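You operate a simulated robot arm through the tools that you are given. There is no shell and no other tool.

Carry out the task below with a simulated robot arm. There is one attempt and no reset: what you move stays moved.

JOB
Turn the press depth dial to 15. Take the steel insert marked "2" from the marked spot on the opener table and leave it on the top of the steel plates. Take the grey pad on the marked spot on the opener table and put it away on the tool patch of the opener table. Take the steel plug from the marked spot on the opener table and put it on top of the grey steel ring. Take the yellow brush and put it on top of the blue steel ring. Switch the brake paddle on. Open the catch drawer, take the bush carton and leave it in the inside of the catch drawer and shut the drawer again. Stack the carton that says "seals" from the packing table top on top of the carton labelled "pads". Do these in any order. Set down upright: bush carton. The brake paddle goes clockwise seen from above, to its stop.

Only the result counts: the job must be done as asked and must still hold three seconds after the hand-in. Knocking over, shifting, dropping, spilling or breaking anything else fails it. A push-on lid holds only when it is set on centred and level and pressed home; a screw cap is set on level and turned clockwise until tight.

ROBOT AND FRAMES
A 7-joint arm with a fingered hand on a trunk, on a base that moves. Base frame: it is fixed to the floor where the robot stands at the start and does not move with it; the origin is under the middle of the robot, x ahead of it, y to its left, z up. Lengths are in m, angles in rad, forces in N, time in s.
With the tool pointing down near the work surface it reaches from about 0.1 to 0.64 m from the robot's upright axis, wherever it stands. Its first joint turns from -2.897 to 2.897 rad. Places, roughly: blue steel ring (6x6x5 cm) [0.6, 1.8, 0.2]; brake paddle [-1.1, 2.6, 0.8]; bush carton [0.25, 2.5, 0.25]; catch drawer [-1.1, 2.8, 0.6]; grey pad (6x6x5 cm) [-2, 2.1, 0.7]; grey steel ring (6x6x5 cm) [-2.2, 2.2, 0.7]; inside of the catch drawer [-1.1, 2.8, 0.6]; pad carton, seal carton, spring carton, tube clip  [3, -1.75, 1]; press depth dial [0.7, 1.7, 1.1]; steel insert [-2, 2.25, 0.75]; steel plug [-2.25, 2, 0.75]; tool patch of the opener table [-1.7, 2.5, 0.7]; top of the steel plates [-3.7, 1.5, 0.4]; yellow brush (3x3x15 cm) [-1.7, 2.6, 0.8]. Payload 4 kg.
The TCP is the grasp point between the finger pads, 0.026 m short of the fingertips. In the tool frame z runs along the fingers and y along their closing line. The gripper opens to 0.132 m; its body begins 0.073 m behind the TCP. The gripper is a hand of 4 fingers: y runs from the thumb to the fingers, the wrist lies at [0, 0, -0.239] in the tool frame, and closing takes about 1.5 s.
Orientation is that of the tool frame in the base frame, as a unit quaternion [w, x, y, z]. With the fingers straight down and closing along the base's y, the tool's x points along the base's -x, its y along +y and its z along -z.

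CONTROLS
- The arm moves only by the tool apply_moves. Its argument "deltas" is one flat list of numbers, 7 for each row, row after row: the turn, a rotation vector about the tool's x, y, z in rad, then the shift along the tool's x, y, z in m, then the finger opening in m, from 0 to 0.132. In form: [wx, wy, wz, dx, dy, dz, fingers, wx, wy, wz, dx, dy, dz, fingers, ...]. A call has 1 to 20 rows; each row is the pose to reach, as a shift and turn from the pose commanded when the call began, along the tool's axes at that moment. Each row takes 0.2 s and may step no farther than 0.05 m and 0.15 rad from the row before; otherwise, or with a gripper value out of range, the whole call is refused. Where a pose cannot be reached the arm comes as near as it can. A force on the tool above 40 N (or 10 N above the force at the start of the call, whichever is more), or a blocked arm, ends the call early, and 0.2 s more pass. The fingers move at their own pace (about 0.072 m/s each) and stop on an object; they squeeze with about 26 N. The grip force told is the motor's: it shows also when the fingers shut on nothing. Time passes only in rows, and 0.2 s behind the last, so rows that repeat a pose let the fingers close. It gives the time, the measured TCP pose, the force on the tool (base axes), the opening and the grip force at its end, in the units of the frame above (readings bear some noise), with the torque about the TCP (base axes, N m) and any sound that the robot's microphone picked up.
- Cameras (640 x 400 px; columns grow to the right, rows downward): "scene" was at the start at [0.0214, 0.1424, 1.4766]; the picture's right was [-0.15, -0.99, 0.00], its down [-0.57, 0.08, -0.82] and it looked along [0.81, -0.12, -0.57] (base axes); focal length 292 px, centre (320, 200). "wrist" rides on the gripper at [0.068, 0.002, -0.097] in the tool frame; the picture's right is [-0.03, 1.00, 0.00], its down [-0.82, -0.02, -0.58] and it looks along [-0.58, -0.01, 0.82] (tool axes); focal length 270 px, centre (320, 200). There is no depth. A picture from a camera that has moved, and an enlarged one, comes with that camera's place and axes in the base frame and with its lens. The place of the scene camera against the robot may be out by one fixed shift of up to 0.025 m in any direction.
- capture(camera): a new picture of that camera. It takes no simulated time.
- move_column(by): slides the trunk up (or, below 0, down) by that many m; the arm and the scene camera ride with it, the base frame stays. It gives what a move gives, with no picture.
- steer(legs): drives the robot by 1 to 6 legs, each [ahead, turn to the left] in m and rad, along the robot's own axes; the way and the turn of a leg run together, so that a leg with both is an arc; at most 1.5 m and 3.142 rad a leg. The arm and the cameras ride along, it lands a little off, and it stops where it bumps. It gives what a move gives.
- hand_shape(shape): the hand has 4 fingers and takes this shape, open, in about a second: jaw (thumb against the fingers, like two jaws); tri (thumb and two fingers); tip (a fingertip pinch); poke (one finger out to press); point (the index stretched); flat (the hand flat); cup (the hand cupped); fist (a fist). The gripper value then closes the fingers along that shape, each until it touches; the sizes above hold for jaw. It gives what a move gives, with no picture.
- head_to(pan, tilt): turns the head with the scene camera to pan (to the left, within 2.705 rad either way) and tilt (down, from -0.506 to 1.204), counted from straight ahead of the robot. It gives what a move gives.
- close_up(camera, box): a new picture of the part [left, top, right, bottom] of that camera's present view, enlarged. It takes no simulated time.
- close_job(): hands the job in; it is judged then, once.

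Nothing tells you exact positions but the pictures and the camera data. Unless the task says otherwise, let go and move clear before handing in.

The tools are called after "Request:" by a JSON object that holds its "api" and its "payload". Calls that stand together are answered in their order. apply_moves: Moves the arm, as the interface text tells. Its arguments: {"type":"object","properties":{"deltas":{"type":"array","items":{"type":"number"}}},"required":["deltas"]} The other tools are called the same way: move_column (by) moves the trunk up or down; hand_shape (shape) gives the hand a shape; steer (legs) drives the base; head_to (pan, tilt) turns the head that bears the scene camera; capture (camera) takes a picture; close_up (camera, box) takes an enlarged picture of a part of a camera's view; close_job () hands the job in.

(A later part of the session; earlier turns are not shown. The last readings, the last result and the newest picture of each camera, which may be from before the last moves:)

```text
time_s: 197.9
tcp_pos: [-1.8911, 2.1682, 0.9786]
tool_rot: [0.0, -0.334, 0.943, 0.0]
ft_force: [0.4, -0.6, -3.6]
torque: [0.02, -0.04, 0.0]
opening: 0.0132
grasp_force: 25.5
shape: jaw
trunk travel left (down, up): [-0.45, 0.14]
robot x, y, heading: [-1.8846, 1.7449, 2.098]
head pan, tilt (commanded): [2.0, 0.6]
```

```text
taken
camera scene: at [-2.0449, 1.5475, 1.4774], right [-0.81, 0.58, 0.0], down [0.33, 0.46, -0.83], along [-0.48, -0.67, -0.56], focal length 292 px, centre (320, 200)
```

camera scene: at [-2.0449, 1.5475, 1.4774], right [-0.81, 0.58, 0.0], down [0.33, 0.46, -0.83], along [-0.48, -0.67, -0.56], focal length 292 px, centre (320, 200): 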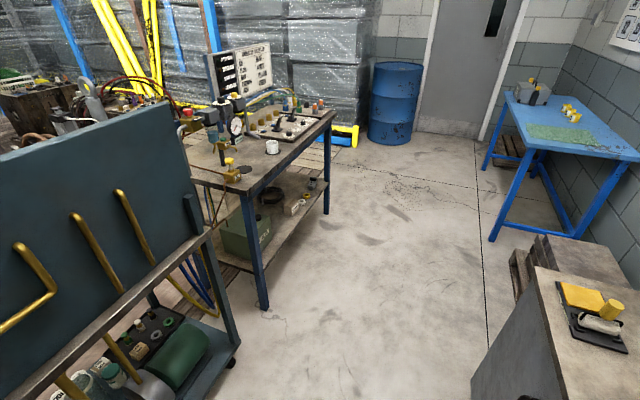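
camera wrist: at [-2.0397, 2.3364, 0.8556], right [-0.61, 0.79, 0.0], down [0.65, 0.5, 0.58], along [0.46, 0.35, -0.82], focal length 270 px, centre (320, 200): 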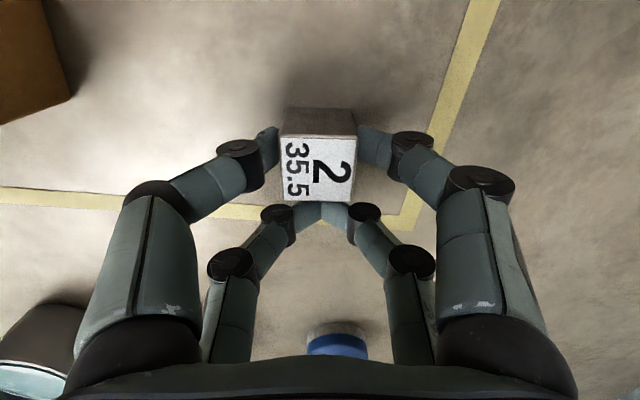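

The steel plates are the dark stack behind the grey cabinet, at about [-3.7, 1.48]. I'll turn left and drive along the aisle towards them.

Request:
{"api": "steer", "payload": {"legs": [[0.0, 1.61], [1.35, 0.0]]}}

Request:
{"api": "head_to", "payload": {"pan": -0.8, "tilt": 0.7}}

Request:
{"api": "capture", "payload": {"camera": "scene"}}

Request:
{"api": "head_to", "payload": {"pan": 0.0, "tilt": 0.7}}

Request:
{"api": "capture", "payload": {"camera": "scene"}}

```text
time_s: 209.0
tcp_pos: [-3.4302, 0.9739, 0.9766]
tool_rot: [0.0, 0.916, -0.4, 0.001]
ft_force: [-0.3, 0.6, -2.4]
torque: [0.01, 0.03, 0.03]
opening: 0.0129
grasp_force: 26.0
shape: jaw
trunk travel left (down, up): [-0.45, 0.14]
robot x, y, heading: [-3.0048, 1.0118, -2.553]
head pan, tilt (commanded): [2.0, 0.6]
```

```text
time_s: 211.5
tcp_pos: [-3.4299, 0.9735, 0.9782]
tool_rot: [0.001, 0.917, -0.4, 0.0]
ft_force: [-0.2, 0.1, -2.1]
torque: [0.04, 0.01, 0.01]
opening: 0.0127
grasp_force: 26.1
shape: jaw
trunk travel left (down, up): [-0.45, 0.14]
robot x, y, heading: [-3.0106, 1.0077, -2.556]
head pan, tilt (commanded): [-0.799, 0.7]
```

```text
taken
camera scene: at [-2.9623, 0.934, 1.4687], right [0.21, 0.98, 0.0], down [0.63, -0.13, -0.76], along [-0.75, 0.16, -0.64], focal length 292 px, centre (320, 200)
```

scene: 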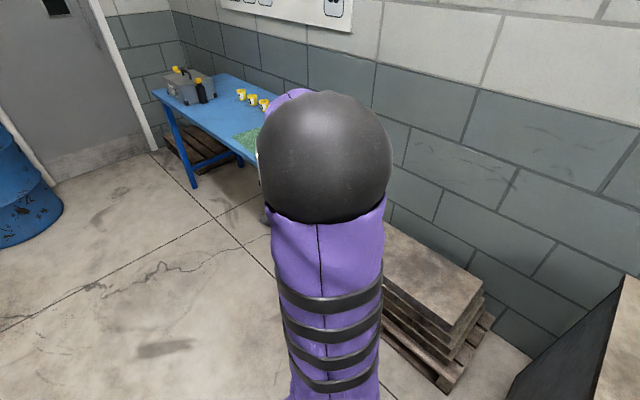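

```text
time_s: 212.6
tcp_pos: [-3.4283, 0.9726, 0.9783]
tool_rot: [0.0, 0.917, -0.399, 0.0]
ft_force: [0.6, 0.6, -4.0]
torque: [0.03, 0.04, 0.02]
opening: 0.0127
grasp_force: 25.8
shape: jaw
trunk travel left (down, up): [-0.45, 0.14]
robot x, y, heading: [-3.0065, 1.0094, -2.552]
head pan, tilt (commanded): [0.0, 0.7]
```

```text
taken
camera scene: at [-2.9498, 0.8692, 1.4687], right [-0.56, 0.83, 0.0], down [0.54, 0.36, -0.76], along [-0.64, -0.42, -0.64], focal length 292 px, centre (320, 200)
```

scene: 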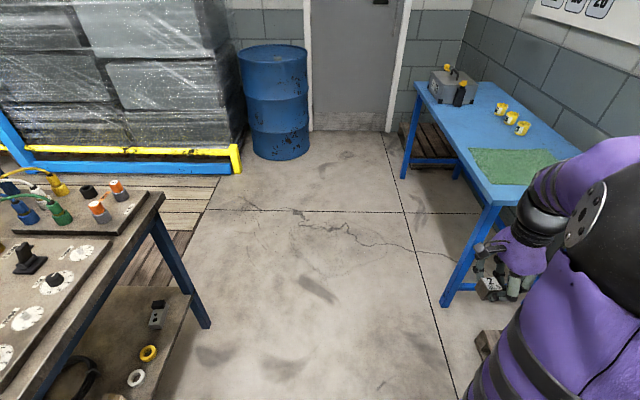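

The stack's top plate spans roughly u −2.8…−2.15, 0.25 m deep. I'll position the robot facing it.

Request:
{"api": "steer", "payload": {"legs": [[0.0, -0.477], [0.3, 0.0], [0.0, -1.16]]}}

Request:
{"api": "head_to", "payload": {"pan": 0.1, "tilt": 0.9}}

Request:
{"api": "capture", "payload": {"camera": "scene"}}

Request:
{"api": "capture", "payload": {"camera": "wrist"}}

```text
time_s: 219.3
tcp_pos: [-3.3091, 1.3966, 0.9782]
tool_rot: [0.0, -0.337, 0.942, 0.0]
ft_force: [-1.3, 1.0, -2.1]
torque: [0.0, -0.06, -0.03]
opening: 0.0129
grasp_force: 26.0
shape: jaw
trunk travel left (down, up): [-0.45, 0.14]
robot x, y, heading: [-3.3041, 0.9713, 2.096]
head pan, tilt (commanded): [0.0, 0.7]
```

```text
time_s: 220.1
tcp_pos: [-3.3099, 1.3953, 0.9794]
tool_rot: [0.0, -0.337, 0.941, 0.0]
ft_force: [-0.4, 0.6, -2.3]
torque: [0.02, -0.02, 0.0]
opening: 0.0128
grasp_force: 26.0
shape: jaw
trunk travel left (down, up): [-0.45, 0.14]
robot x, y, heading: [-3.3011, 0.9731, 2.1]
head pan, tilt (commanded): [0.099, 0.901]
```

```text
taken
camera scene: at [-3.4545, 0.9086, 1.4526], right [0.81, 0.59, 0.0], down [0.46, -0.63, -0.62], along [-0.36, 0.5, -0.78], focal length 292 px, centre (320, 200)
```

scene: 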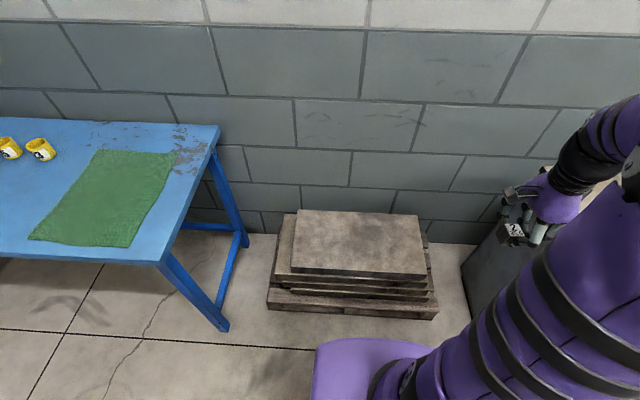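

```text
taken
camera wrist: at [-3.3647, 1.354, 1.0758], right [-0.61, 0.79, 0.0], down [0.64, 0.5, 0.58], along [0.46, 0.35, -0.82], focal length 270 px, centre (320, 200)
```

wrist: 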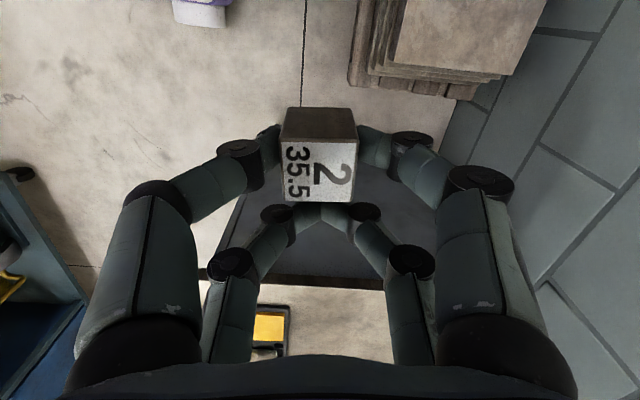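

I'll move the insert over the middle of the plate stack, then lower the trunk.

Request:
{"api": "apply_moves", "payload": {"deltas": [0, 0, 0, 0.024, 0.038, 0, 0, 0, 0, 0, 0.048, 0.076, 0, 0, 0, 0, 0, 0.072, 0.114, 0, 0, 0, 0, 0, 0.096, 0.152, 0, 0, 0, 0, 0, 0.12, 0.19, 0, 0, 0, 0, 0, 0.146, 0.23, 0, 0, 0, 0, 0, 0.1727, 0.2708, 0, 0]}}

Request:
{"api": "move_column", "payload": {"by": -0.38}}

Request:
{"api": "capture", "payload": {"camera": "scene"}}

Request:
{"api": "capture", "payload": {"camera": "wrist"}}

```text
time_s: 221.7
tcp_pos: [-3.6153, 1.4973, 0.9777]
tool_rot: [0.0, -0.337, 0.941, -0.001]
ft_force: [-0.1, -0.2, -1.8]
torque: [0.02, -0.01, -0.01]
opening: 0.0131
grasp_force: 26.4
shape: jaw
trunk travel left (down, up): [-0.45, 0.14]
robot x, y, heading: [-3.3042, 0.9753, 2.099]
head pan, tilt (commanded): [0.099, 0.901]
```

```text
time_s: 225.3
tcp_pos: [-3.6147, 1.4973, 0.5964]
tool_rot: [-0.001, -0.337, 0.942, 0.0]
ft_force: [-0.1, -0.2, -3.0]
torque: [0.0, -0.02, 0.0]
opening: 0.013
grasp_force: 25.8
shape: jaw
trunk travel left (down, up): [-0.07, 0.52]
robot x, y, heading: [-3.304, 0.9704, 2.097]
head pan, tilt (commanded): [0.099, 0.901]
```

```text
taken
camera scene: at [-3.4546, 0.9086, 1.0726], right [0.81, 0.59, 0.0], down [0.46, -0.63, -0.62], along [-0.36, 0.5, -0.78], focal length 292 px, centre (320, 200)
```

scene: 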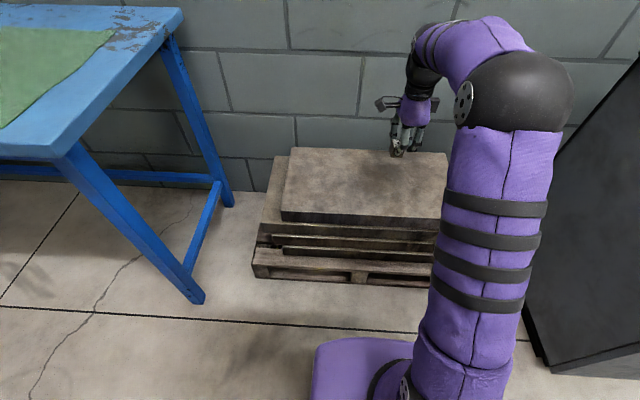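

```text
taken
camera wrist: at [-3.6686, 1.4545, 0.6955], right [-0.61, 0.79, 0.0], down [0.64, 0.5, 0.58], along [0.46, 0.35, -0.82], focal length 270 px, centre (320, 200)
```

wrist: 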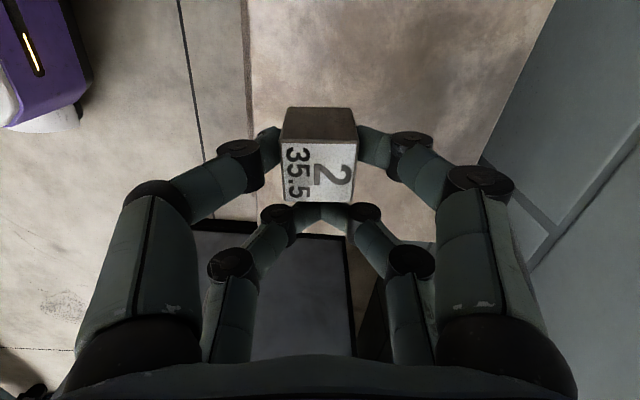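

Request:
{"api": "apply_moves", "payload": {"deltas": [0, 0, 0, 0, 0, 0.04, 0, 0, 0, 0, 0, 0, 0.08, 0, 0, 0, 0, 0, 0, 0.11, 0, 0, 0, 0, 0, 0, 0.13, 0]}}

Request:
{"api": "capture", "payload": {"camera": "wrist"}}

Request:
{"api": "close_up", "payload": {"camera": "scene", "box": [350, 120, 446, 180]}}

```text
time_s: 226.3
tcp_pos: [-3.6162, 1.4971, 0.4671]
tool_rot: [0.0, -0.337, 0.941, 0.0]
ft_force: [0.0, -0.5, -2.2]
torque: [0.01, 0.0, 0.02]
opening: 0.0128
grasp_force: 26.1
shape: jaw
trunk travel left (down, up): [-0.07, 0.52]
robot x, y, heading: [-3.3017, 0.9756, 2.1]
head pan, tilt (commanded): [0.099, 0.901]
```

```text
taken
camera wrist: at [-3.6695, 1.4536, 0.5654], right [-0.61, 0.79, 0.0], down [0.64, 0.5, 0.58], along [0.46, 0.36, -0.82], focal length 270 px, centre (320, 200)
```

wrist: 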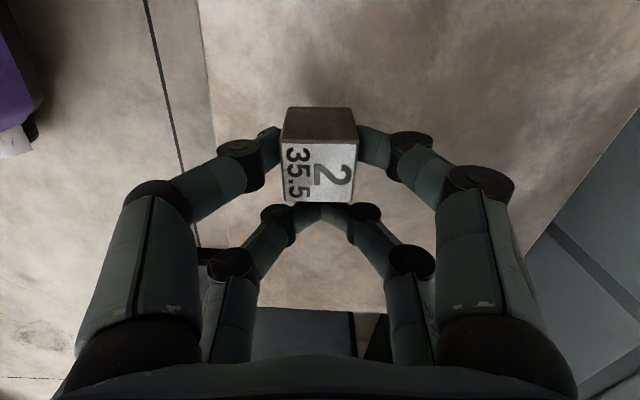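

```text
6.67 times, centred on (398, 150) of scene
camera zoom: at [-3.4546, 0.9085, 1.0726], right [0.81, 0.59, 0.0], down [0.46, -0.63, -0.62], along [-0.36, 0.5, -0.78], focal length 1946 px, centre (-200, 533)
```

zoom: 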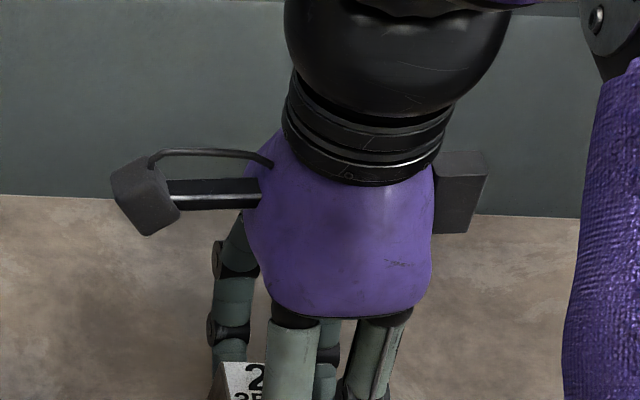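

Request:
{"api": "apply_moves", "payload": {"deltas": [0, 0, 0, 0, 0, 0.008, 0, 0, 0, 0, 0, 0, 0.016, 0, 0, 0, 0, 0, 0, 0.024, 0]}}

Request:
{"api": "close_up", "payload": {"camera": "wrist", "box": [240, 80, 400, 180]}}

```text
time_s: 227.1
tcp_pos: [-3.6151, 1.4979, 0.4426]
tool_rot: [0.001, -0.338, 0.941, 0.0]
ft_force: [-0.5, -0.2, -2.5]
torque: [-0.01, -0.02, -0.03]
opening: 0.0127
grasp_force: 25.7
shape: jaw
trunk travel left (down, up): [-0.07, 0.52]
robot x, y, heading: [-3.3005, 0.9681, 2.098]
head pan, tilt (commanded): [0.099, 0.901]
```

```text
4.00 times, centred on (320, 130) of wrist
camera zoom: at [-3.6696, 1.4543, 0.541], right [-0.61, 0.79, 0.0], down [0.64, 0.5, 0.58], along [0.46, 0.36, -0.82], focal length 1081 px, centre (320, 480)
```

zoom: 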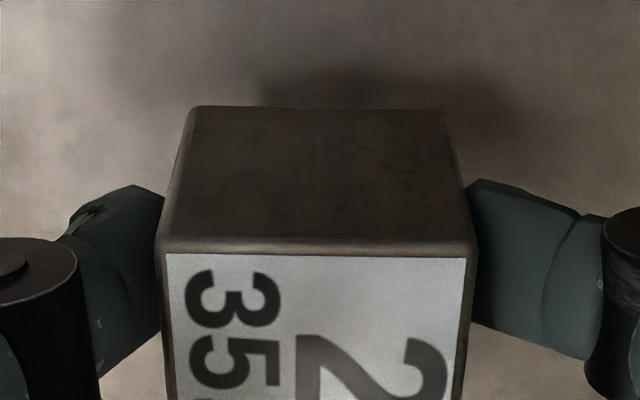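

Request:
{"api": "apply_moves", "payload": {"deltas": [0, 0, 0, 0, 0, 0.005, 0, 0, 0, 0, 0, 0, 0.01, 0, 0, 0, 0, 0, 0, 0.015, 0]}}

Request:
{"api": "close_up", "payload": {"camera": "wrist", "box": [240, 80, 400, 180]}}

```text
time_s: 227.9
tcp_pos: [-3.6144, 1.4979, 0.4289]
tool_rot: [0.0, -0.337, 0.941, 0.0]
ft_force: [0.0, -0.1, -2.6]
torque: [0.0, -0.04, 0.0]
opening: 0.0127
grasp_force: 26.4
shape: jaw
trunk travel left (down, up): [-0.07, 0.52]
robot x, y, heading: [-3.3026, 0.9778, 2.098]
head pan, tilt (commanded): [0.099, 0.901]
```

```text
4.00 times, centred on (320, 130) of wrist
camera zoom: at [-3.6688, 1.454, 0.5266], right [-0.61, 0.79, 0.0], down [0.64, 0.5, 0.58], along [0.46, 0.36, -0.82], focal length 1081 px, centre (320, 480)
```

zoom: 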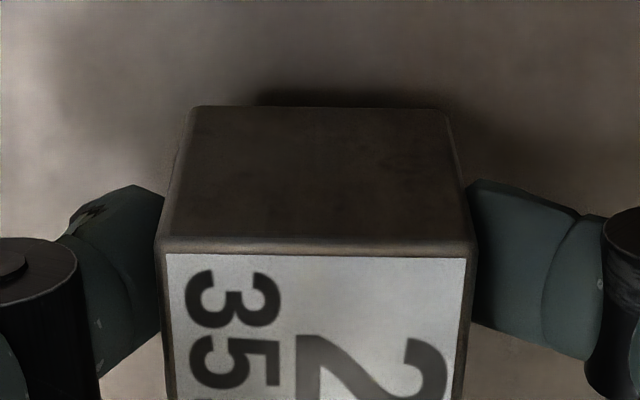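

Request:
{"api": "apply_moves", "payload": {"deltas": [0, 0, 0, 0, 0, 0.003, 0, 0, 0, 0, 0, 0, 0.006, 0]}}

Request:
{"api": "close_up", "payload": {"camera": "wrist", "box": [240, 80, 400, 180]}}

```text
time_s: 228.5
tcp_pos: [-3.6138, 1.4969, 0.4228]
tool_rot: [0.0, -0.337, 0.941, 0.0]
ft_force: [-0.4, 0.7, -3.5]
torque: [0.06, -0.05, -0.02]
opening: 0.0127
grasp_force: 25.9
shape: jaw
trunk travel left (down, up): [-0.07, 0.52]
robot x, y, heading: [-3.3042, 0.9735, 2.096]
head pan, tilt (commanded): [0.099, 0.901]
```

```text
4.00 times, centred on (320, 130) of wrist
camera zoom: at [-3.6684, 1.4543, 0.5202], right [-0.61, 0.79, 0.0], down [0.64, 0.5, 0.58], along [0.46, 0.35, -0.82], focal length 1081 px, centre (320, 480)
```

zoom: 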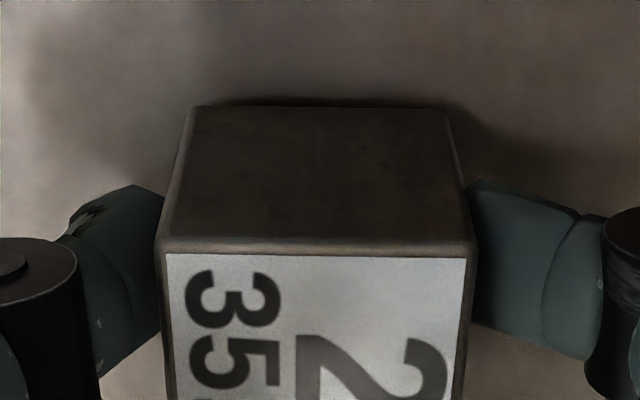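

Almost touching. I'll lower a few millimetres more until the force shows contact.

Request:
{"api": "apply_moves", "payload": {"deltas": [0, 0, 0, 0, 0, 0.002, 0, 0, 0, 0, 0, 0, 0.004, 0]}}

Request:
{"api": "close_up", "payload": {"camera": "wrist", "box": [240, 80, 400, 180]}}

```text
time_s: 229.1
tcp_pos: [-3.6146, 1.497, 0.4177]
tool_rot: [0.0, -0.337, 0.942, 0.0]
ft_force: [0.1, -1.1, -2.1]
torque: [0.01, -0.05, -0.02]
opening: 0.0126
grasp_force: 25.9
shape: jaw
trunk travel left (down, up): [-0.07, 0.52]
robot x, y, heading: [-3.3024, 0.9732, 2.098]
head pan, tilt (commanded): [0.099, 0.901]
```

```text
4.00 times, centred on (320, 130) of wrist
camera zoom: at [-3.6684, 1.4548, 0.5166], right [-0.61, 0.79, 0.0], down [0.64, 0.5, 0.58], along [0.46, 0.35, -0.82], focal length 1081 px, centre (320, 480)
```

zoom: 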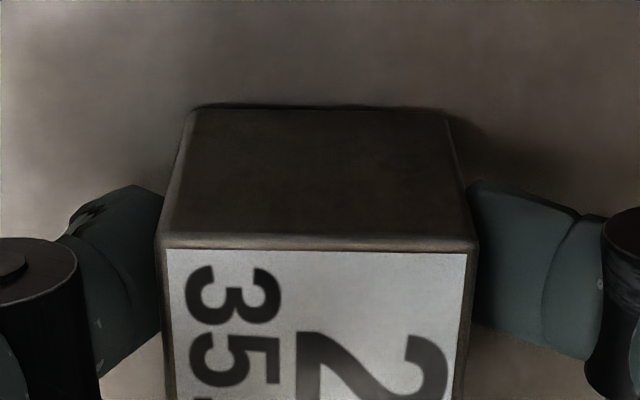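

Request:
{"api": "apply_moves", "payload": {"deltas": [0, 0, 0, 0, 0, 0.001, 0, 0, 0, 0, 0, 0, 0.001, 0.016, 0, 0, 0, 0, 0, 0.001, 0.025, 0, 0, 0, 0, 0, 0.001, 0.045, 0, 0, 0, 0, 0, 0.001, 0.06, 0, 0, 0, 0, 0, -0.03, 0.06, 0, 0, 0, 0, 0, -0.07, 0.06, 0, 0, 0, 0, 0, -0.12, 0.06]}}

Request:
{"api": "capture", "payload": {"camera": "wrist"}}

Request:
{"api": "capture", "payload": {"camera": "scene"}}

```text
time_s: 230.9
tcp_pos: [-3.6145, 1.4976, 0.5402]
tool_rot: [0.0, -0.337, 0.941, -0.001]
ft_force: [0.5, -0.9, -0.3]
torque: [-0.04, -0.01, -0.04]
opening: 0.0594
grasp_force: 0.1
shape: jaw
trunk travel left (down, up): [-0.07, 0.52]
robot x, y, heading: [-3.2986, 0.9707, 2.097]
head pan, tilt (commanded): [0.099, 0.901]
```

```text
taken
camera wrist: at [-3.6687, 1.4551, 0.6369], right [-0.61, 0.79, 0.0], down [0.64, 0.5, 0.58], along [0.46, 0.35, -0.82], focal length 270 px, centre (320, 200)
```

wrist: 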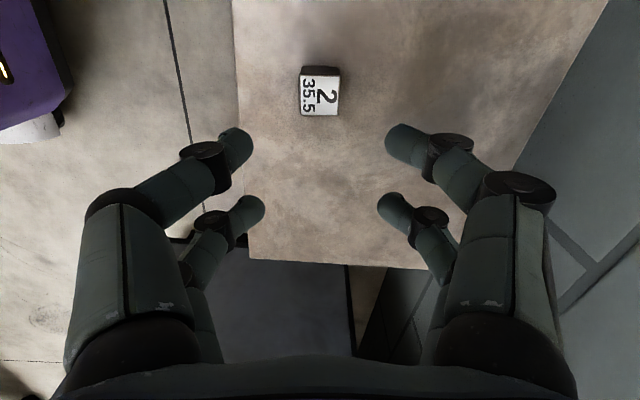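

```text
taken
camera scene: at [-3.4547, 0.9087, 1.0725], right [0.81, 0.59, 0.0], down [0.46, -0.63, -0.62], along [-0.36, 0.5, -0.78], focal length 292 px, centre (320, 200)
```

scene: 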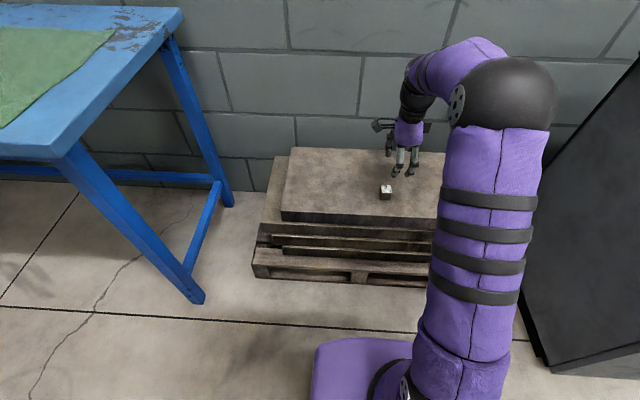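

Insert "2" is on the steel plates. I'll raise the trunk, retract the arm and drive back towards the tool area for the yellow brush.

Request:
{"api": "move_column", "payload": {"by": 0.45}}

Request:
{"api": "apply_moves", "payload": {"deltas": [0, 0, 0, 0.007, -0.043, -0.02, 0.1, 0, 0, 0, 0.014, -0.086, -0.03, 0.13, 0, 0, 0, 0.021, -0.13, -0.03, 0.13, 0, 0, 0, 0.028, -0.174, -0.03, 0.13, 0, 0, 0, 0.035, -0.217, -0.03, 0.13]}}

Request:
{"api": "steer", "payload": {"legs": [[0.0, -1.625], [1.2, 0.0], [0.95, 0.0]]}}

Request:
{"api": "head_to", "payload": {"pan": 0.8, "tilt": 0.6}}

Request:
{"api": "capture", "payload": {"camera": "scene"}}

```text
refused: 0.45 is not a number from -0.4 to 0.4
```

```text
time_s: 232.1
tcp_pos: [-3.5034, 1.3059, 0.5693]
tool_rot: [0.0, -0.337, 0.941, -0.001]
ft_force: [0.3, -0.1, -0.5]
torque: [-0.01, -0.03, 0.0]
opening: 0.1296
grasp_force: 0.0
shape: jaw
trunk travel left (down, up): [-0.07, 0.52]
robot x, y, heading: [-3.3028, 0.9757, 2.095]
head pan, tilt (commanded): [0.099, 0.901]
```

```text
time_s: 239.9
tcp_pos: [-2.5254, 1.3714, 0.5697]
tool_rot: [0.0, 0.453, 0.891, 0.001]
ft_force: [0.6, -1.0, 0.6]
torque: [-0.04, 0.0, 0.01]
opening: 0.1298
grasp_force: 0.1
shape: jaw
trunk travel left (down, up): [-0.07, 0.52]
robot x, y, heading: [-2.8706, 1.1876, 0.524]
head pan, tilt (commanded): [0.099, 0.901]
stopped in leg 2: the robot was blocked; the commanded pose is now the measured one
```

```text
time_s: 241.0
tcp_pos: [-2.5257, 1.3718, 0.5695]
tool_rot: [0.0, 0.453, 0.892, 0.0]
ft_force: [-0.4, 0.4, -0.4]
torque: [0.0, -0.01, -0.04]
opening: 0.1299
grasp_force: 0.1
shape: jaw
trunk travel left (down, up): [-0.07, 0.52]
robot x, y, heading: [-2.8702, 1.1892, 0.529]
head pan, tilt (commanded): [0.799, 0.6]
```

```text
taken
camera scene: at [-2.9816, 1.3783, 1.0973], right [0.97, -0.24, 0.0], down [-0.14, -0.55, -0.82], along [0.2, 0.8, -0.57], focal length 292 px, centre (320, 200)
```

scene: 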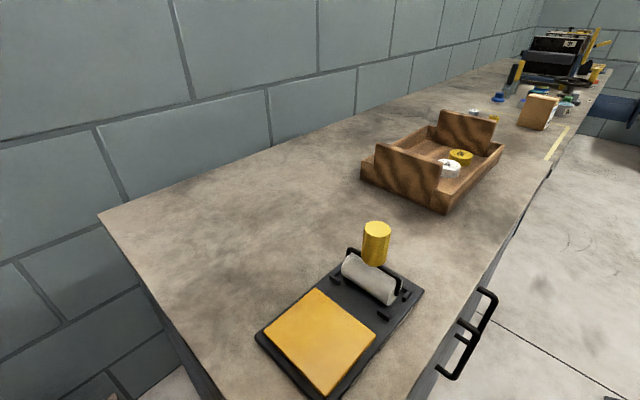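

The trunk lift was refused (limit 0.4) and then the base got blocked beside the cabinet. I'll check my surroundings before moving on.

Request:
{"api": "head_to", "payload": {"pan": 0.6, "tilt": 1.2}}

Request:
{"api": "capture", "payload": {"camera": "scene"}}

Request:
{"api": "head_to", "payload": {"pan": 1.6, "tilt": 1.1}}

Request:
{"api": "capture", "payload": {"camera": "scene"}}

Request:
{"api": "capture", "payload": {"camera": "wrist"}}

```text
time_s: 242.0
tcp_pos: [-2.5255, 1.3721, 0.5697]
tool_rot: [-0.001, 0.453, 0.892, -0.001]
ft_force: [0.1, -0.1, -0.1]
torque: [0.04, 0.02, -0.01]
opening: 0.1298
grasp_force: 0.0
shape: jaw
trunk travel left (down, up): [-0.07, 0.52]
robot x, y, heading: [-2.8691, 1.1869, 0.522]
head pan, tilt (commanded): [0.6, 1.201]
```

```text
taken
camera scene: at [-2.979, 1.3432, 1.0528], right [0.9, -0.43, 0.0], down [-0.4, -0.84, -0.36], along [0.16, 0.33, -0.93], focal length 292 px, centre (320, 200)
```

scene: 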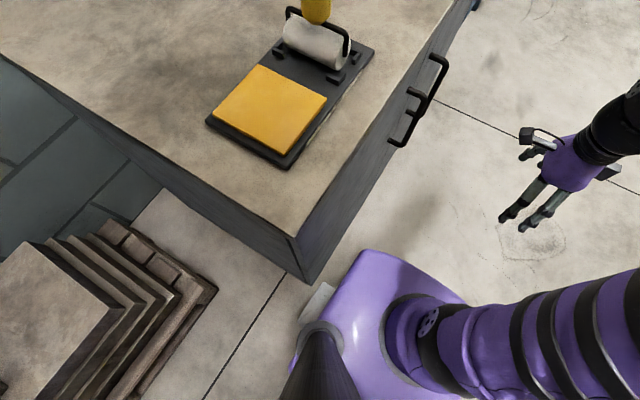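

```text
time_s: 243.3
tcp_pos: [-2.5253, 1.372, 0.5688]
tool_rot: [0.0, 0.453, 0.892, 0.0]
ft_force: [-0.1, -0.8, 0.0]
torque: [0.04, 0.0, -0.01]
opening: 0.1298
grasp_force: 0.1
shape: jaw
trunk travel left (down, up): [-0.07, 0.52]
robot x, y, heading: [-2.8686, 1.1909, 0.527]
head pan, tilt (commanded): [1.6, 1.1]
```

```text
taken
camera scene: at [-3.0361, 1.3464, 1.0587], right [0.85, 0.53, 0.0], down [0.47, -0.76, -0.45], along [-0.24, 0.39, -0.89], focal length 292 px, centre (320, 200)
```

scene: 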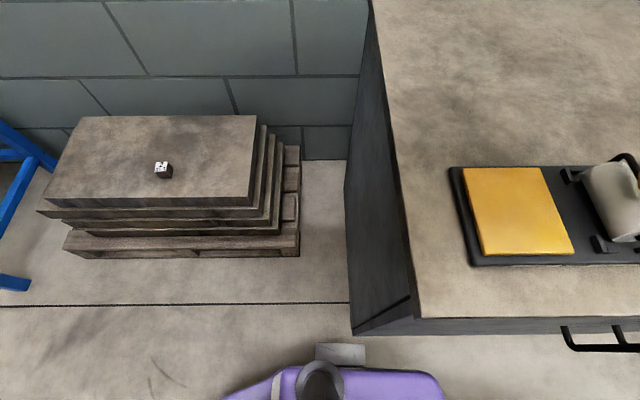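

```text
taken
camera wrist: at [-2.5647, 1.4271, 0.6677], right [0.82, 0.57, 0.0], down [0.46, -0.67, 0.58], along [0.33, -0.47, -0.82], focal length 270 px, centre (320, 200)
```

wrist: 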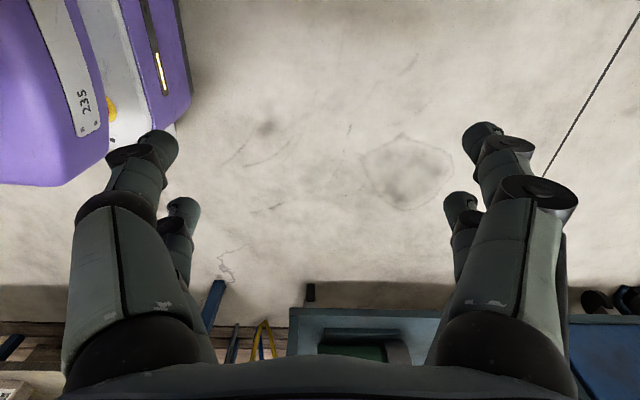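

The base's left side touched the cabinet's front. I'll raise the trunk, back off, and take a path with more clearance.

Request:
{"api": "move_column", "payload": {"by": 0.4}}

Request:
{"api": "steer", "payload": {"legs": [[-0.15, 0.0], [0.0, -0.35], [0.5, 0.0], [0.0, 0.35], [1.3, 0.0]]}}

Request:
{"api": "head_to", "payload": {"pan": 1.4, "tilt": 0.7}}

Request:
{"api": "capture", "payload": {"camera": "scene"}}

```text
time_s: 247.1
tcp_pos: [-2.5242, 1.3721, 0.9711]
tool_rot: [0.001, 0.453, 0.892, 0.0]
ft_force: [0.2, -0.5, -0.3]
torque: [-0.01, 0.01, -0.04]
opening: 0.1301
grasp_force: 0.0
shape: jaw
trunk travel left (down, up): [-0.47, 0.12]
robot x, y, heading: [-2.8681, 1.188, 0.528]
head pan, tilt (commanded): [1.6, 1.1]
```

```text
time_s: 259.5
tcp_pos: [-1.0551, 2.0561, 0.9701]
tool_rot: [0.001, 0.444, 0.896, 0.0]
ft_force: [-0.5, 0.3, 0.2]
torque: [0.0, -0.01, 0.0]
opening: 0.1302
grasp_force: 0.1
shape: jaw
trunk travel left (down, up): [-0.47, 0.12]
robot x, y, heading: [-1.3935, 1.8658, 0.542]
head pan, tilt (commanded): [1.6, 1.1]
```

```text
time_s: 260.4
tcp_pos: [-1.0557, 2.056, 0.97]
tool_rot: [0.001, 0.444, 0.896, 0.0]
ft_force: [-0.6, 0.4, 0.1]
torque: [-0.01, -0.01, -0.01]
opening: 0.1298
grasp_force: 0.1
shape: jaw
trunk travel left (down, up): [-0.47, 0.12]
robot x, y, heading: [-1.3954, 1.8657, 0.545]
head pan, tilt (commanded): [1.4, 0.7]
```

```text
taken
camera scene: at [-1.5628, 2.0462, 1.4886], right [0.93, 0.37, 0.0], down [0.24, -0.6, -0.76], along [-0.28, 0.71, -0.64], focal length 292 px, centre (320, 200)
```

scene: 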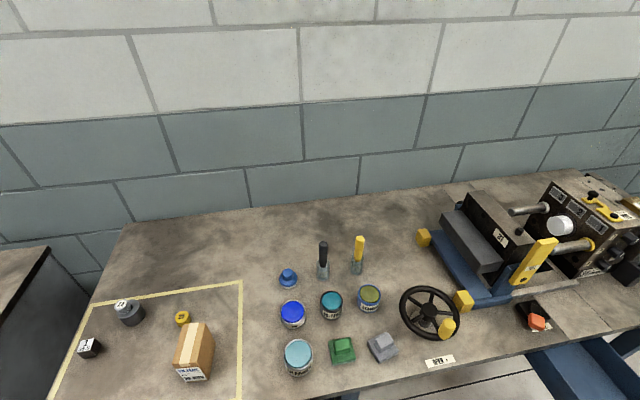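

Both earlier placements look fine from here. Now I'll position in front of the yellow brush, which stands nearly upright in its jar.

Request:
{"api": "steer", "payload": {"legs": [[0.14, 0.0], [0.0, 1.55], [0.13, 0.0]]}}

Request:
{"api": "head_to", "payload": {"pan": 0.0, "tilt": 0.8}}

Request:
{"api": "capture", "payload": {"camera": "scene"}}

Request:
{"api": "capture", "payload": {"camera": "wrist"}}

```text
time_s: 266.8
tcp_pos: [-1.5326, 2.3883, 0.9704]
tool_rot: [0.0, -0.32, 0.947, 0.0]
ft_force: [-0.2, -0.1, -0.2]
torque: [-0.02, -0.02, -0.01]
opening: 0.1302
grasp_force: 0.0
shape: jaw
trunk travel left (down, up): [-0.47, 0.12]
robot x, y, heading: [-1.3442, 2.05, 2.107]
head pan, tilt (commanded): [1.4, 0.7]
```

```text
time_s: 268.3
tcp_pos: [-1.5325, 2.3877, 0.9688]
tool_rot: [0.0, -0.32, 0.947, 0.0]
ft_force: [-1.1, -0.6, 0.2]
torque: [0.0, -0.02, 0.0]
opening: 0.1302
grasp_force: 0.0
shape: jaw
trunk travel left (down, up): [-0.47, 0.12]
robot x, y, heading: [-1.3443, 2.0491, 2.113]
head pan, tilt (commanded): [0.0, 0.799]
```

```text
taken
camera scene: at [-1.4906, 1.9902, 1.4805], right [0.86, 0.51, 0.0], down [0.37, -0.61, -0.7], along [-0.36, 0.6, -0.72], focal length 292 px, centre (320, 200)
```

scene: 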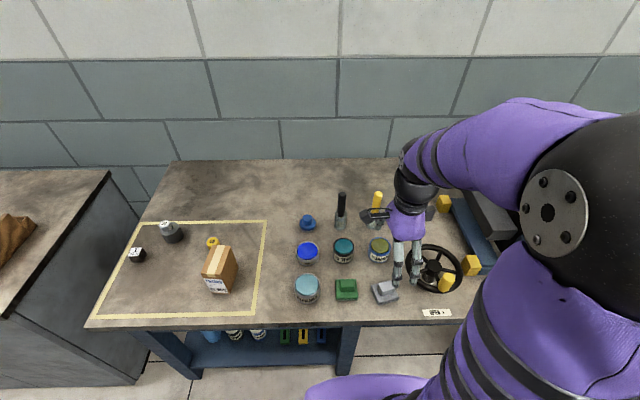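

```text
taken
camera wrist: at [-1.5892, 2.3472, 1.0677], right [-0.59, 0.81, 0.0], down [0.66, 0.48, 0.58], along [0.47, 0.34, -0.82], focal length 270 px, centre (320, 200)
```

wrist: 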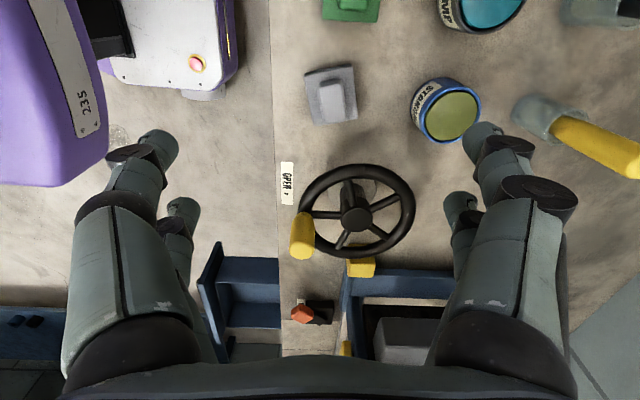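

I'll turn the hand back to neutral yaw and pitch it 45° forward: that lets the fingers grip the upright brush handle here and later set it under the press bench.

Request:
{"api": "apply_moves", "payload": {"deltas": [0, 0, -0.147, 0, 0, 0, 0.1, 0, 0, -0.294, 0, 0, 0, 0.1, 0, 0, -0.441, 0, 0, 0, 0.1, 0, 0, -0.588, 0, 0, 0, 0.1, 0, 0, -0.735, 0, 0, 0, 0.1, 0, 0, -0.882, 0, 0, 0, 0.1, 0, 0, -1.029, 0, 0, 0, 0.1, 0, 0, -1.176, 0, 0, 0, 0.1, 0, 0, -1.323, 0, 0, 0, 0.1, 0, 0, -1.47, 0, 0, 0, 0.1]}}

Request:
{"api": "apply_moves", "payload": {"deltas": [0, -0.14, 0, 0, 0, 0, 0.1, 0, -0.28, 0, 0, 0, 0, 0.1, 0, -0.42, 0, 0, 0, 0, 0.1, 0, -0.56, 0, 0, 0, 0, 0.1, 0, -0.7, 0, 0, 0, 0, 0.1, 0, -0.785, 0, 0, 0, 0, 0.1, 0, -0.785, 0, 0, 0, 0, 0.1]}}

Request:
{"api": "capture", "payload": {"camera": "wrist"}}

Request:
{"api": "capture", "payload": {"camera": "scene"}}

```text
time_s: 270.5
tcp_pos: [-1.5327, 2.3881, 0.9706]
tool_rot: [0.0, 0.873, -0.488, 0.001]
ft_force: [0.3, 0.5, 0.1]
torque: [0.0, -0.01, -0.01]
opening: 0.1003
grasp_force: 0.0
shape: jaw
trunk travel left (down, up): [-0.47, 0.12]
robot x, y, heading: [-1.3417, 2.0498, 2.108]
head pan, tilt (commanded): [0.0, 0.799]
```

```text
time_s: 272.1
tcp_pos: [-1.5603, 2.4464, 1.0155]
tool_rot: [-0.187, 0.806, -0.452, -0.333]
ft_force: [0.9, 0.7, 0.2]
torque: [-0.01, 0.0, -0.03]
opening: 0.1005
grasp_force: 0.0
shape: jaw
out of reach, approached as far as the arm can: row 4, 5, 6, 7
trunk travel left (down, up): [-0.47, 0.12]
robot x, y, heading: [-1.343, 2.0442, 2.108]
head pan, tilt (commanded): [0.0, 0.799]
```

```text
taken
camera wrist: at [-1.501, 2.3449, 1.0356], right [-0.86, -0.51, 0.02], down [-0.07, 0.15, 0.99], along [-0.5, 0.85, -0.17], focal length 270 px, centre (320, 200)
```

wrist: 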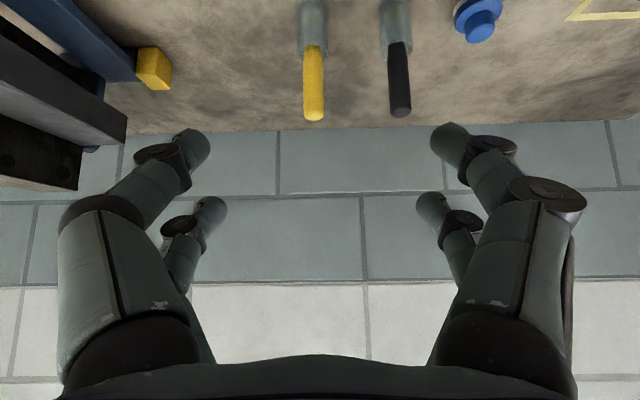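

```text
taken
camera scene: at [-1.4905, 1.9903, 1.4805], right [0.86, 0.51, 0.0], down [0.37, -0.61, -0.7], along [-0.36, 0.6, -0.72], focal length 292 px, centre (320, 200)
```

scene: 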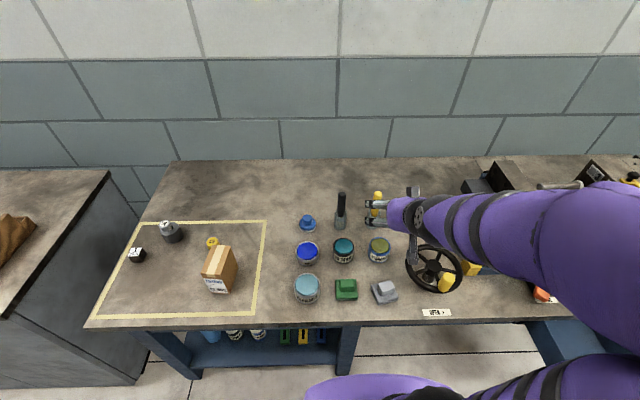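

The hand is pitched 45°; I'll move to a pre-grasp pose 9 cm in front of the brush handle.

Request:
{"api": "apply_moves", "payload": {"deltas": [0, 0, 0, -0.0104, -0.0027, 0.0387, 0.09, 0, 0, 0, -0.0207, -0.0053, 0.0774, 0.09, 0, 0, 0, -0.0311, -0.008, 0.1162, 0.09, 0, 0, 0, -0.0414, -0.0106, 0.1549, 0.09, 0, 0, 0, -0.0518, -0.0133, 0.1936, 0.09, 0, 0, 0, -0.0518, -0.0133, 0.1936, 0.09]}}

Request:
{"api": "capture", "payload": {"camera": "wrist"}}

Request:
{"api": "capture", "payload": {"camera": "scene"}}

```text
time_s: 273.5
tcp_pos: [-1.6385, 2.6015, 0.914]
tool_rot: [-0.186, 0.806, -0.451, -0.334]
ft_force: [0.2, 0.6, -0.1]
torque: [-0.01, 0.03, -0.01]
opening: 0.0902
grasp_force: 0.1
shape: jaw
trunk travel left (down, up): [-0.47, 0.12]
robot x, y, heading: [-1.3465, 2.0479, 2.111]
head pan, tilt (commanded): [0.0, 0.799]
```

```text
taken
camera wrist: at [-1.5798, 2.4996, 0.9357], right [-0.86, -0.51, 0.02], down [-0.07, 0.15, 0.99], along [-0.5, 0.85, -0.17], focal length 270 px, centre (320, 200)
```

wrist: 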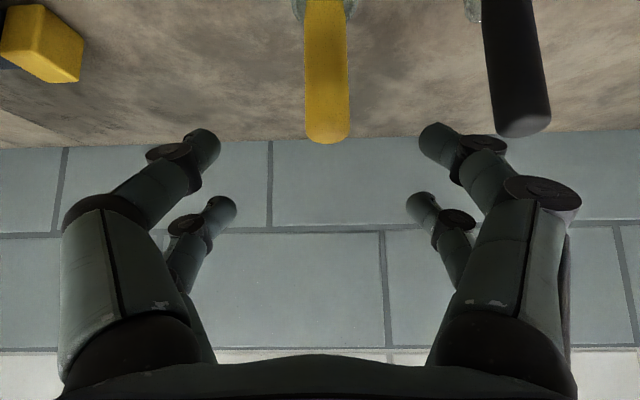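

```text
taken
camera scene: at [-1.4908, 1.9906, 1.4804], right [0.86, 0.51, 0.0], down [0.37, -0.62, -0.7], along [-0.36, 0.6, -0.72], focal length 292 px, centre (320, 200)
```

scene: 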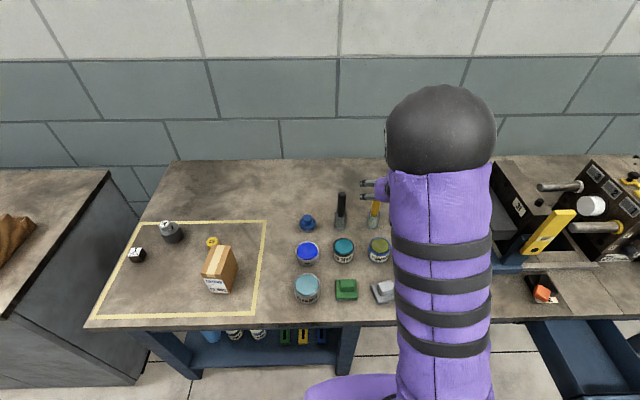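

Request:
{"api": "apply_moves", "payload": {"deltas": [0, 0, 0, 0.0, 0.005, 0.0, 0.07, 0, 0, 0, 0.011, 0.005, 0.017, 0.06, 0, 0, 0, 0.022, 0.005, 0.034, 0.06, 0, 0, 0, 0.033, 0.005, 0.051, 0.06, 0, 0, 0, 0.043, 0.005, 0.0686, 0.06, 0, 0, 0, 0.043, 0.005, 0.0686, 0.06]}}

Request:
{"api": "capture", "payload": {"camera": "wrist"}}

Request:
{"api": "close_up", "payload": {"camera": "scene", "box": [330, 170, 426, 230]}}

```text
time_s: 274.9
tcp_pos: [-1.6551, 2.6116, 0.8367]
tool_rot: [-0.187, 0.806, -0.451, -0.334]
ft_force: [-0.1, 0.4, 0.1]
torque: [0.0, 0.02, -0.02]
opening: 0.0605
grasp_force: 0.0
shape: jaw
trunk travel left (down, up): [-0.47, 0.12]
robot x, y, heading: [-1.344, 2.0506, 2.115]
head pan, tilt (commanded): [0.0, 0.799]
```

```text
taken
camera wrist: at [-1.5954, 2.511, 0.8573], right [-0.86, -0.51, 0.02], down [-0.07, 0.15, 0.99], along [-0.5, 0.85, -0.17], focal length 270 px, centre (320, 200)
```

wrist: 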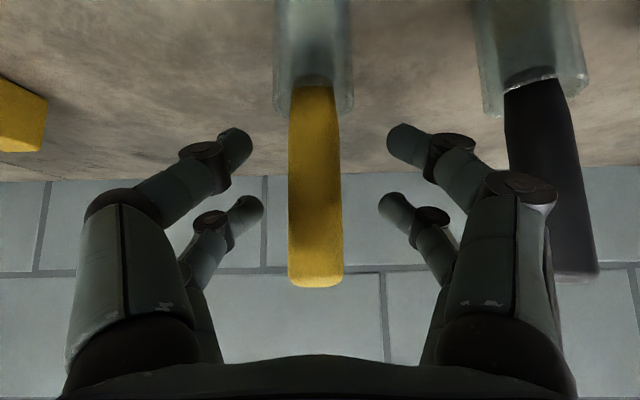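

```text
6.67 times, centred on (378, 200) of scene
camera zoom: at [-1.4907, 1.9905, 1.4804], right [0.86, 0.51, 0.0], down [0.37, -0.61, -0.7], along [-0.36, 0.6, -0.72], focal length 1946 px, centre (-67, 200)
```

zoom: 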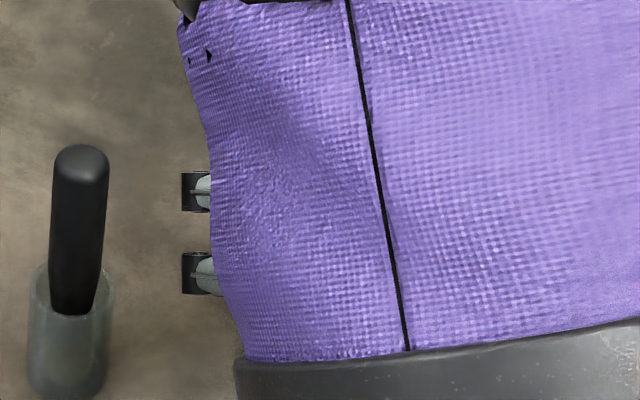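

The brush handle is between both finger pairs. I'll close and then lift straight up out of the jar.

Request:
{"api": "apply_moves", "payload": {"deltas": [0, 0, 0, 0, -0.001, 0.003, 0.05, 0, 0, 0, 0, -0.001, 0.003, 0.03, 0, 0, 0, 0, -0.001, 0.003, 0.01, 0, 0, 0, 0, -0.001, 0.003, 0.0, 0, 0, 0, 0, -0.001, 0.003, 0.0, 0, 0, 0, 0, -0.001, 0.003, 0.0]}}

Request:
{"api": "capture", "payload": {"camera": "wrist"}}

```text
time_s: 276.3
tcp_pos: [-1.6528, 2.6132, 0.8353]
tool_rot: [-0.187, 0.806, -0.452, -0.333]
ft_force: [4.6, -8.2, 0.4]
torque: [-0.79, -0.47, 0.02]
opening: 0.0099
grasp_force: 25.4
shape: jaw
trunk travel left (down, up): [-0.47, 0.12]
robot x, y, heading: [-1.342, 2.0452, 2.114]
head pan, tilt (commanded): [0.0, 0.799]
```

```text
taken
camera wrist: at [-1.5949, 2.5122, 0.8557], right [-0.86, -0.51, 0.02], down [-0.07, 0.16, 0.99], along [-0.5, 0.85, -0.17], focal length 270 px, centre (320, 200)
```

wrist: 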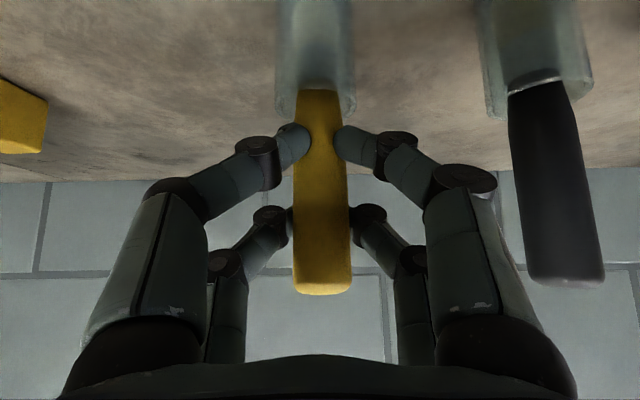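

The grip makes the brush press ~9 N against the jar wall; I'll ease back a few millimetres to relieve it before lifting.

Request:
{"api": "apply_moves", "payload": {"deltas": [0, 0, 0, 0.0022, 0, -0.0021, 0, 0, 0, 0, 0.0029, 0, -0.0028, 0]}}

```text
time_s: 276.9
tcp_pos: [-1.6517, 2.6108, 0.8359]
tool_rot: [-0.187, 0.806, -0.451, -0.334]
ft_force: [2.2, -4.0, -0.9]
torque: [-0.5, -0.26, 0.01]
opening: 0.0094
grasp_force: 25.5
shape: jaw
trunk travel left (down, up): [-0.47, 0.12]
robot x, y, heading: [-1.3428, 2.05, 2.11]
head pan, tilt (commanded): [0.0, 0.799]
```

Request:
{"api": "apply_moves", "payload": {"deltas": [0, 0, 0, 0.0022, 0, -0.0021, 0, 0, 0, 0, 0.0029, 0, -0.0028, 0]}}

Request:
{"api": "capture", "payload": {"camera": "wrist"}}

```text
time_s: 277.5
tcp_pos: [-1.6497, 2.608, 0.835]
tool_rot: [-0.188, 0.805, -0.452, -0.335]
ft_force: [0.9, -2.6, -0.9]
torque: [-0.27, -0.17, -0.03]
opening: 0.0094
grasp_force: 26.0
shape: jaw
trunk travel left (down, up): [-0.47, 0.12]
robot x, y, heading: [-1.3466, 2.049, 2.114]
head pan, tilt (commanded): [0.0, 0.799]
```

```text
taken
camera wrist: at [-1.5912, 2.5067, 0.8556], right [-0.86, -0.51, 0.02], down [-0.07, 0.15, 0.99], along [-0.5, 0.85, -0.17], focal length 270 px, centre (320, 200)
```

wrist: 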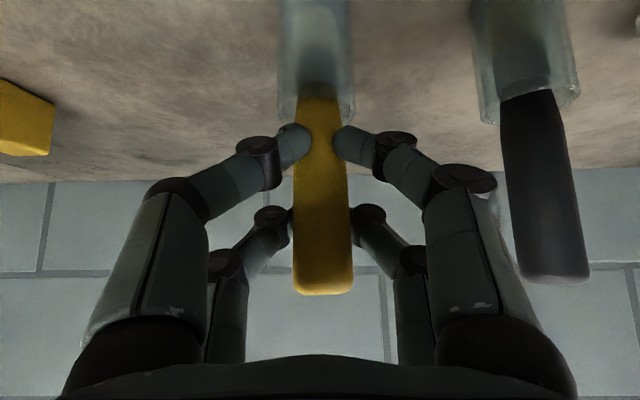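

Force is small now. I'll lift the brush straight up out of the jar.

Request:
{"api": "apply_moves", "payload": {"deltas": [0, 0, 0, -0.0141, 0, -0.0142, 0, 0, 0, 0, -0.0282, 0, -0.0283, 0, 0, 0, 0, -0.0423, 0, -0.0425, 0, 0, 0, 0, -0.0565, 0, -0.0566, 0, 0, 0, 0, -0.0706, 0, -0.0708, 0, 0, 0, 0, -0.0917, 0, -0.092, 0, 0, 0, 0, -0.113, 0, -0.1133, 0, 0, 0, 0, -0.134, 0, -0.1345, 0]}}

Request:
{"api": "capture", "payload": {"camera": "wrist"}}

Request:
{"api": "capture", "payload": {"camera": "scene"}}

```text
time_s: 279.3
tcp_pos: [-1.6516, 2.6059, 1.024]
tool_rot: [-0.187, 0.806, -0.452, -0.333]
ft_force: [-0.9, -0.5, -0.3]
torque: [-0.06, 0.0, -0.03]
opening: 0.0064
grasp_force: 26.2
shape: jaw
trunk travel left (down, up): [-0.47, 0.12]
robot x, y, heading: [-1.3441, 2.0512, 2.11]
head pan, tilt (commanded): [0.0, 0.799]
```

```text
taken
camera wrist: at [-1.5914, 2.5047, 1.0444], right [-0.86, -0.51, 0.02], down [-0.07, 0.15, 0.99], along [-0.5, 0.85, -0.17], focal length 270 px, centre (320, 200)
```

wrist: 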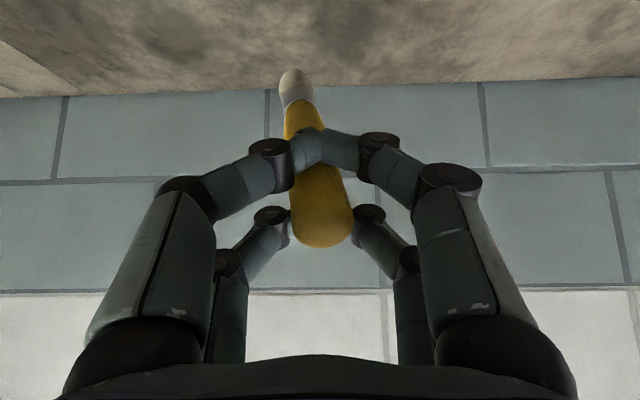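

```text
taken
camera scene: at [-1.4907, 1.9902, 1.4804], right [0.86, 0.51, 0.0], down [0.37, -0.61, -0.7], along [-0.36, 0.6, -0.72], focal length 292 px, centre (320, 200)
```

scene: 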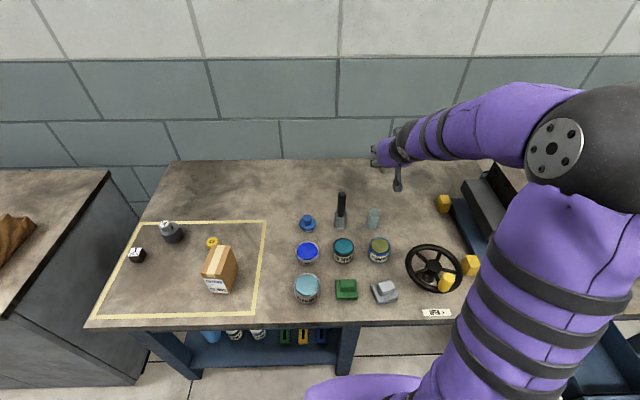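

The brush is out of the jar, and the jar still stands. I'll zoom in to see how the brush lies in the hand and what its end looks like.

Request:
{"api": "close_up", "payload": {"camera": "wrist", "box": [224, 40, 416, 280]}}

Request:
{"api": "close_up", "payload": {"camera": "scene", "box": [330, 120, 426, 240]}}

```text
1.67 times, centred on (320, 160) of wrist
camera zoom: at [-1.5914, 2.5047, 1.0444], right [-0.86, -0.51, 0.02], down [-0.07, 0.15, 0.99], along [-0.5, 0.85, -0.17], focal length 450 px, centre (320, 267)
```

zoom: 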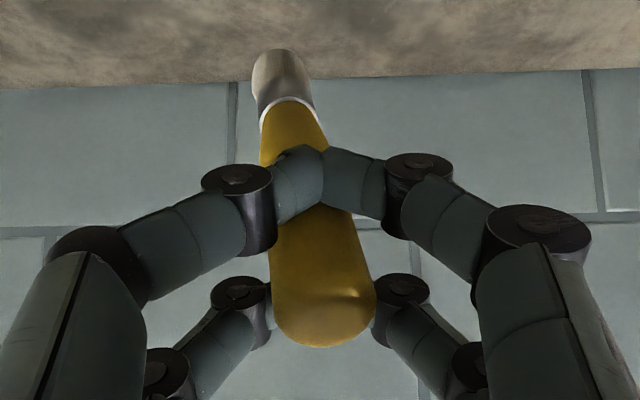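

```text
3.33 times, centred on (378, 180) of scene
camera zoom: at [-1.4907, 1.9902, 1.4804], right [0.86, 0.51, 0.0], down [0.37, -0.61, -0.7], along [-0.36, 0.6, -0.72], focal length 973 px, centre (127, 267)
```

zoom: 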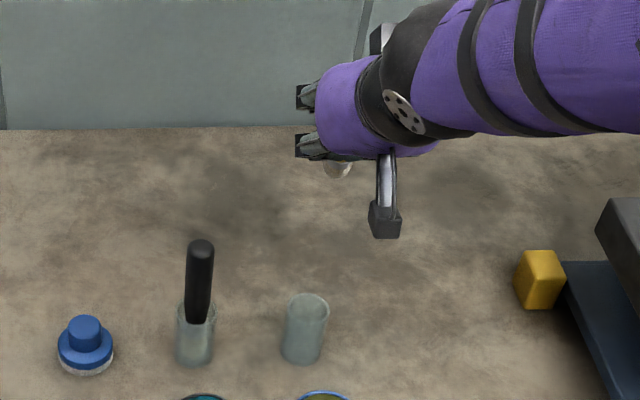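

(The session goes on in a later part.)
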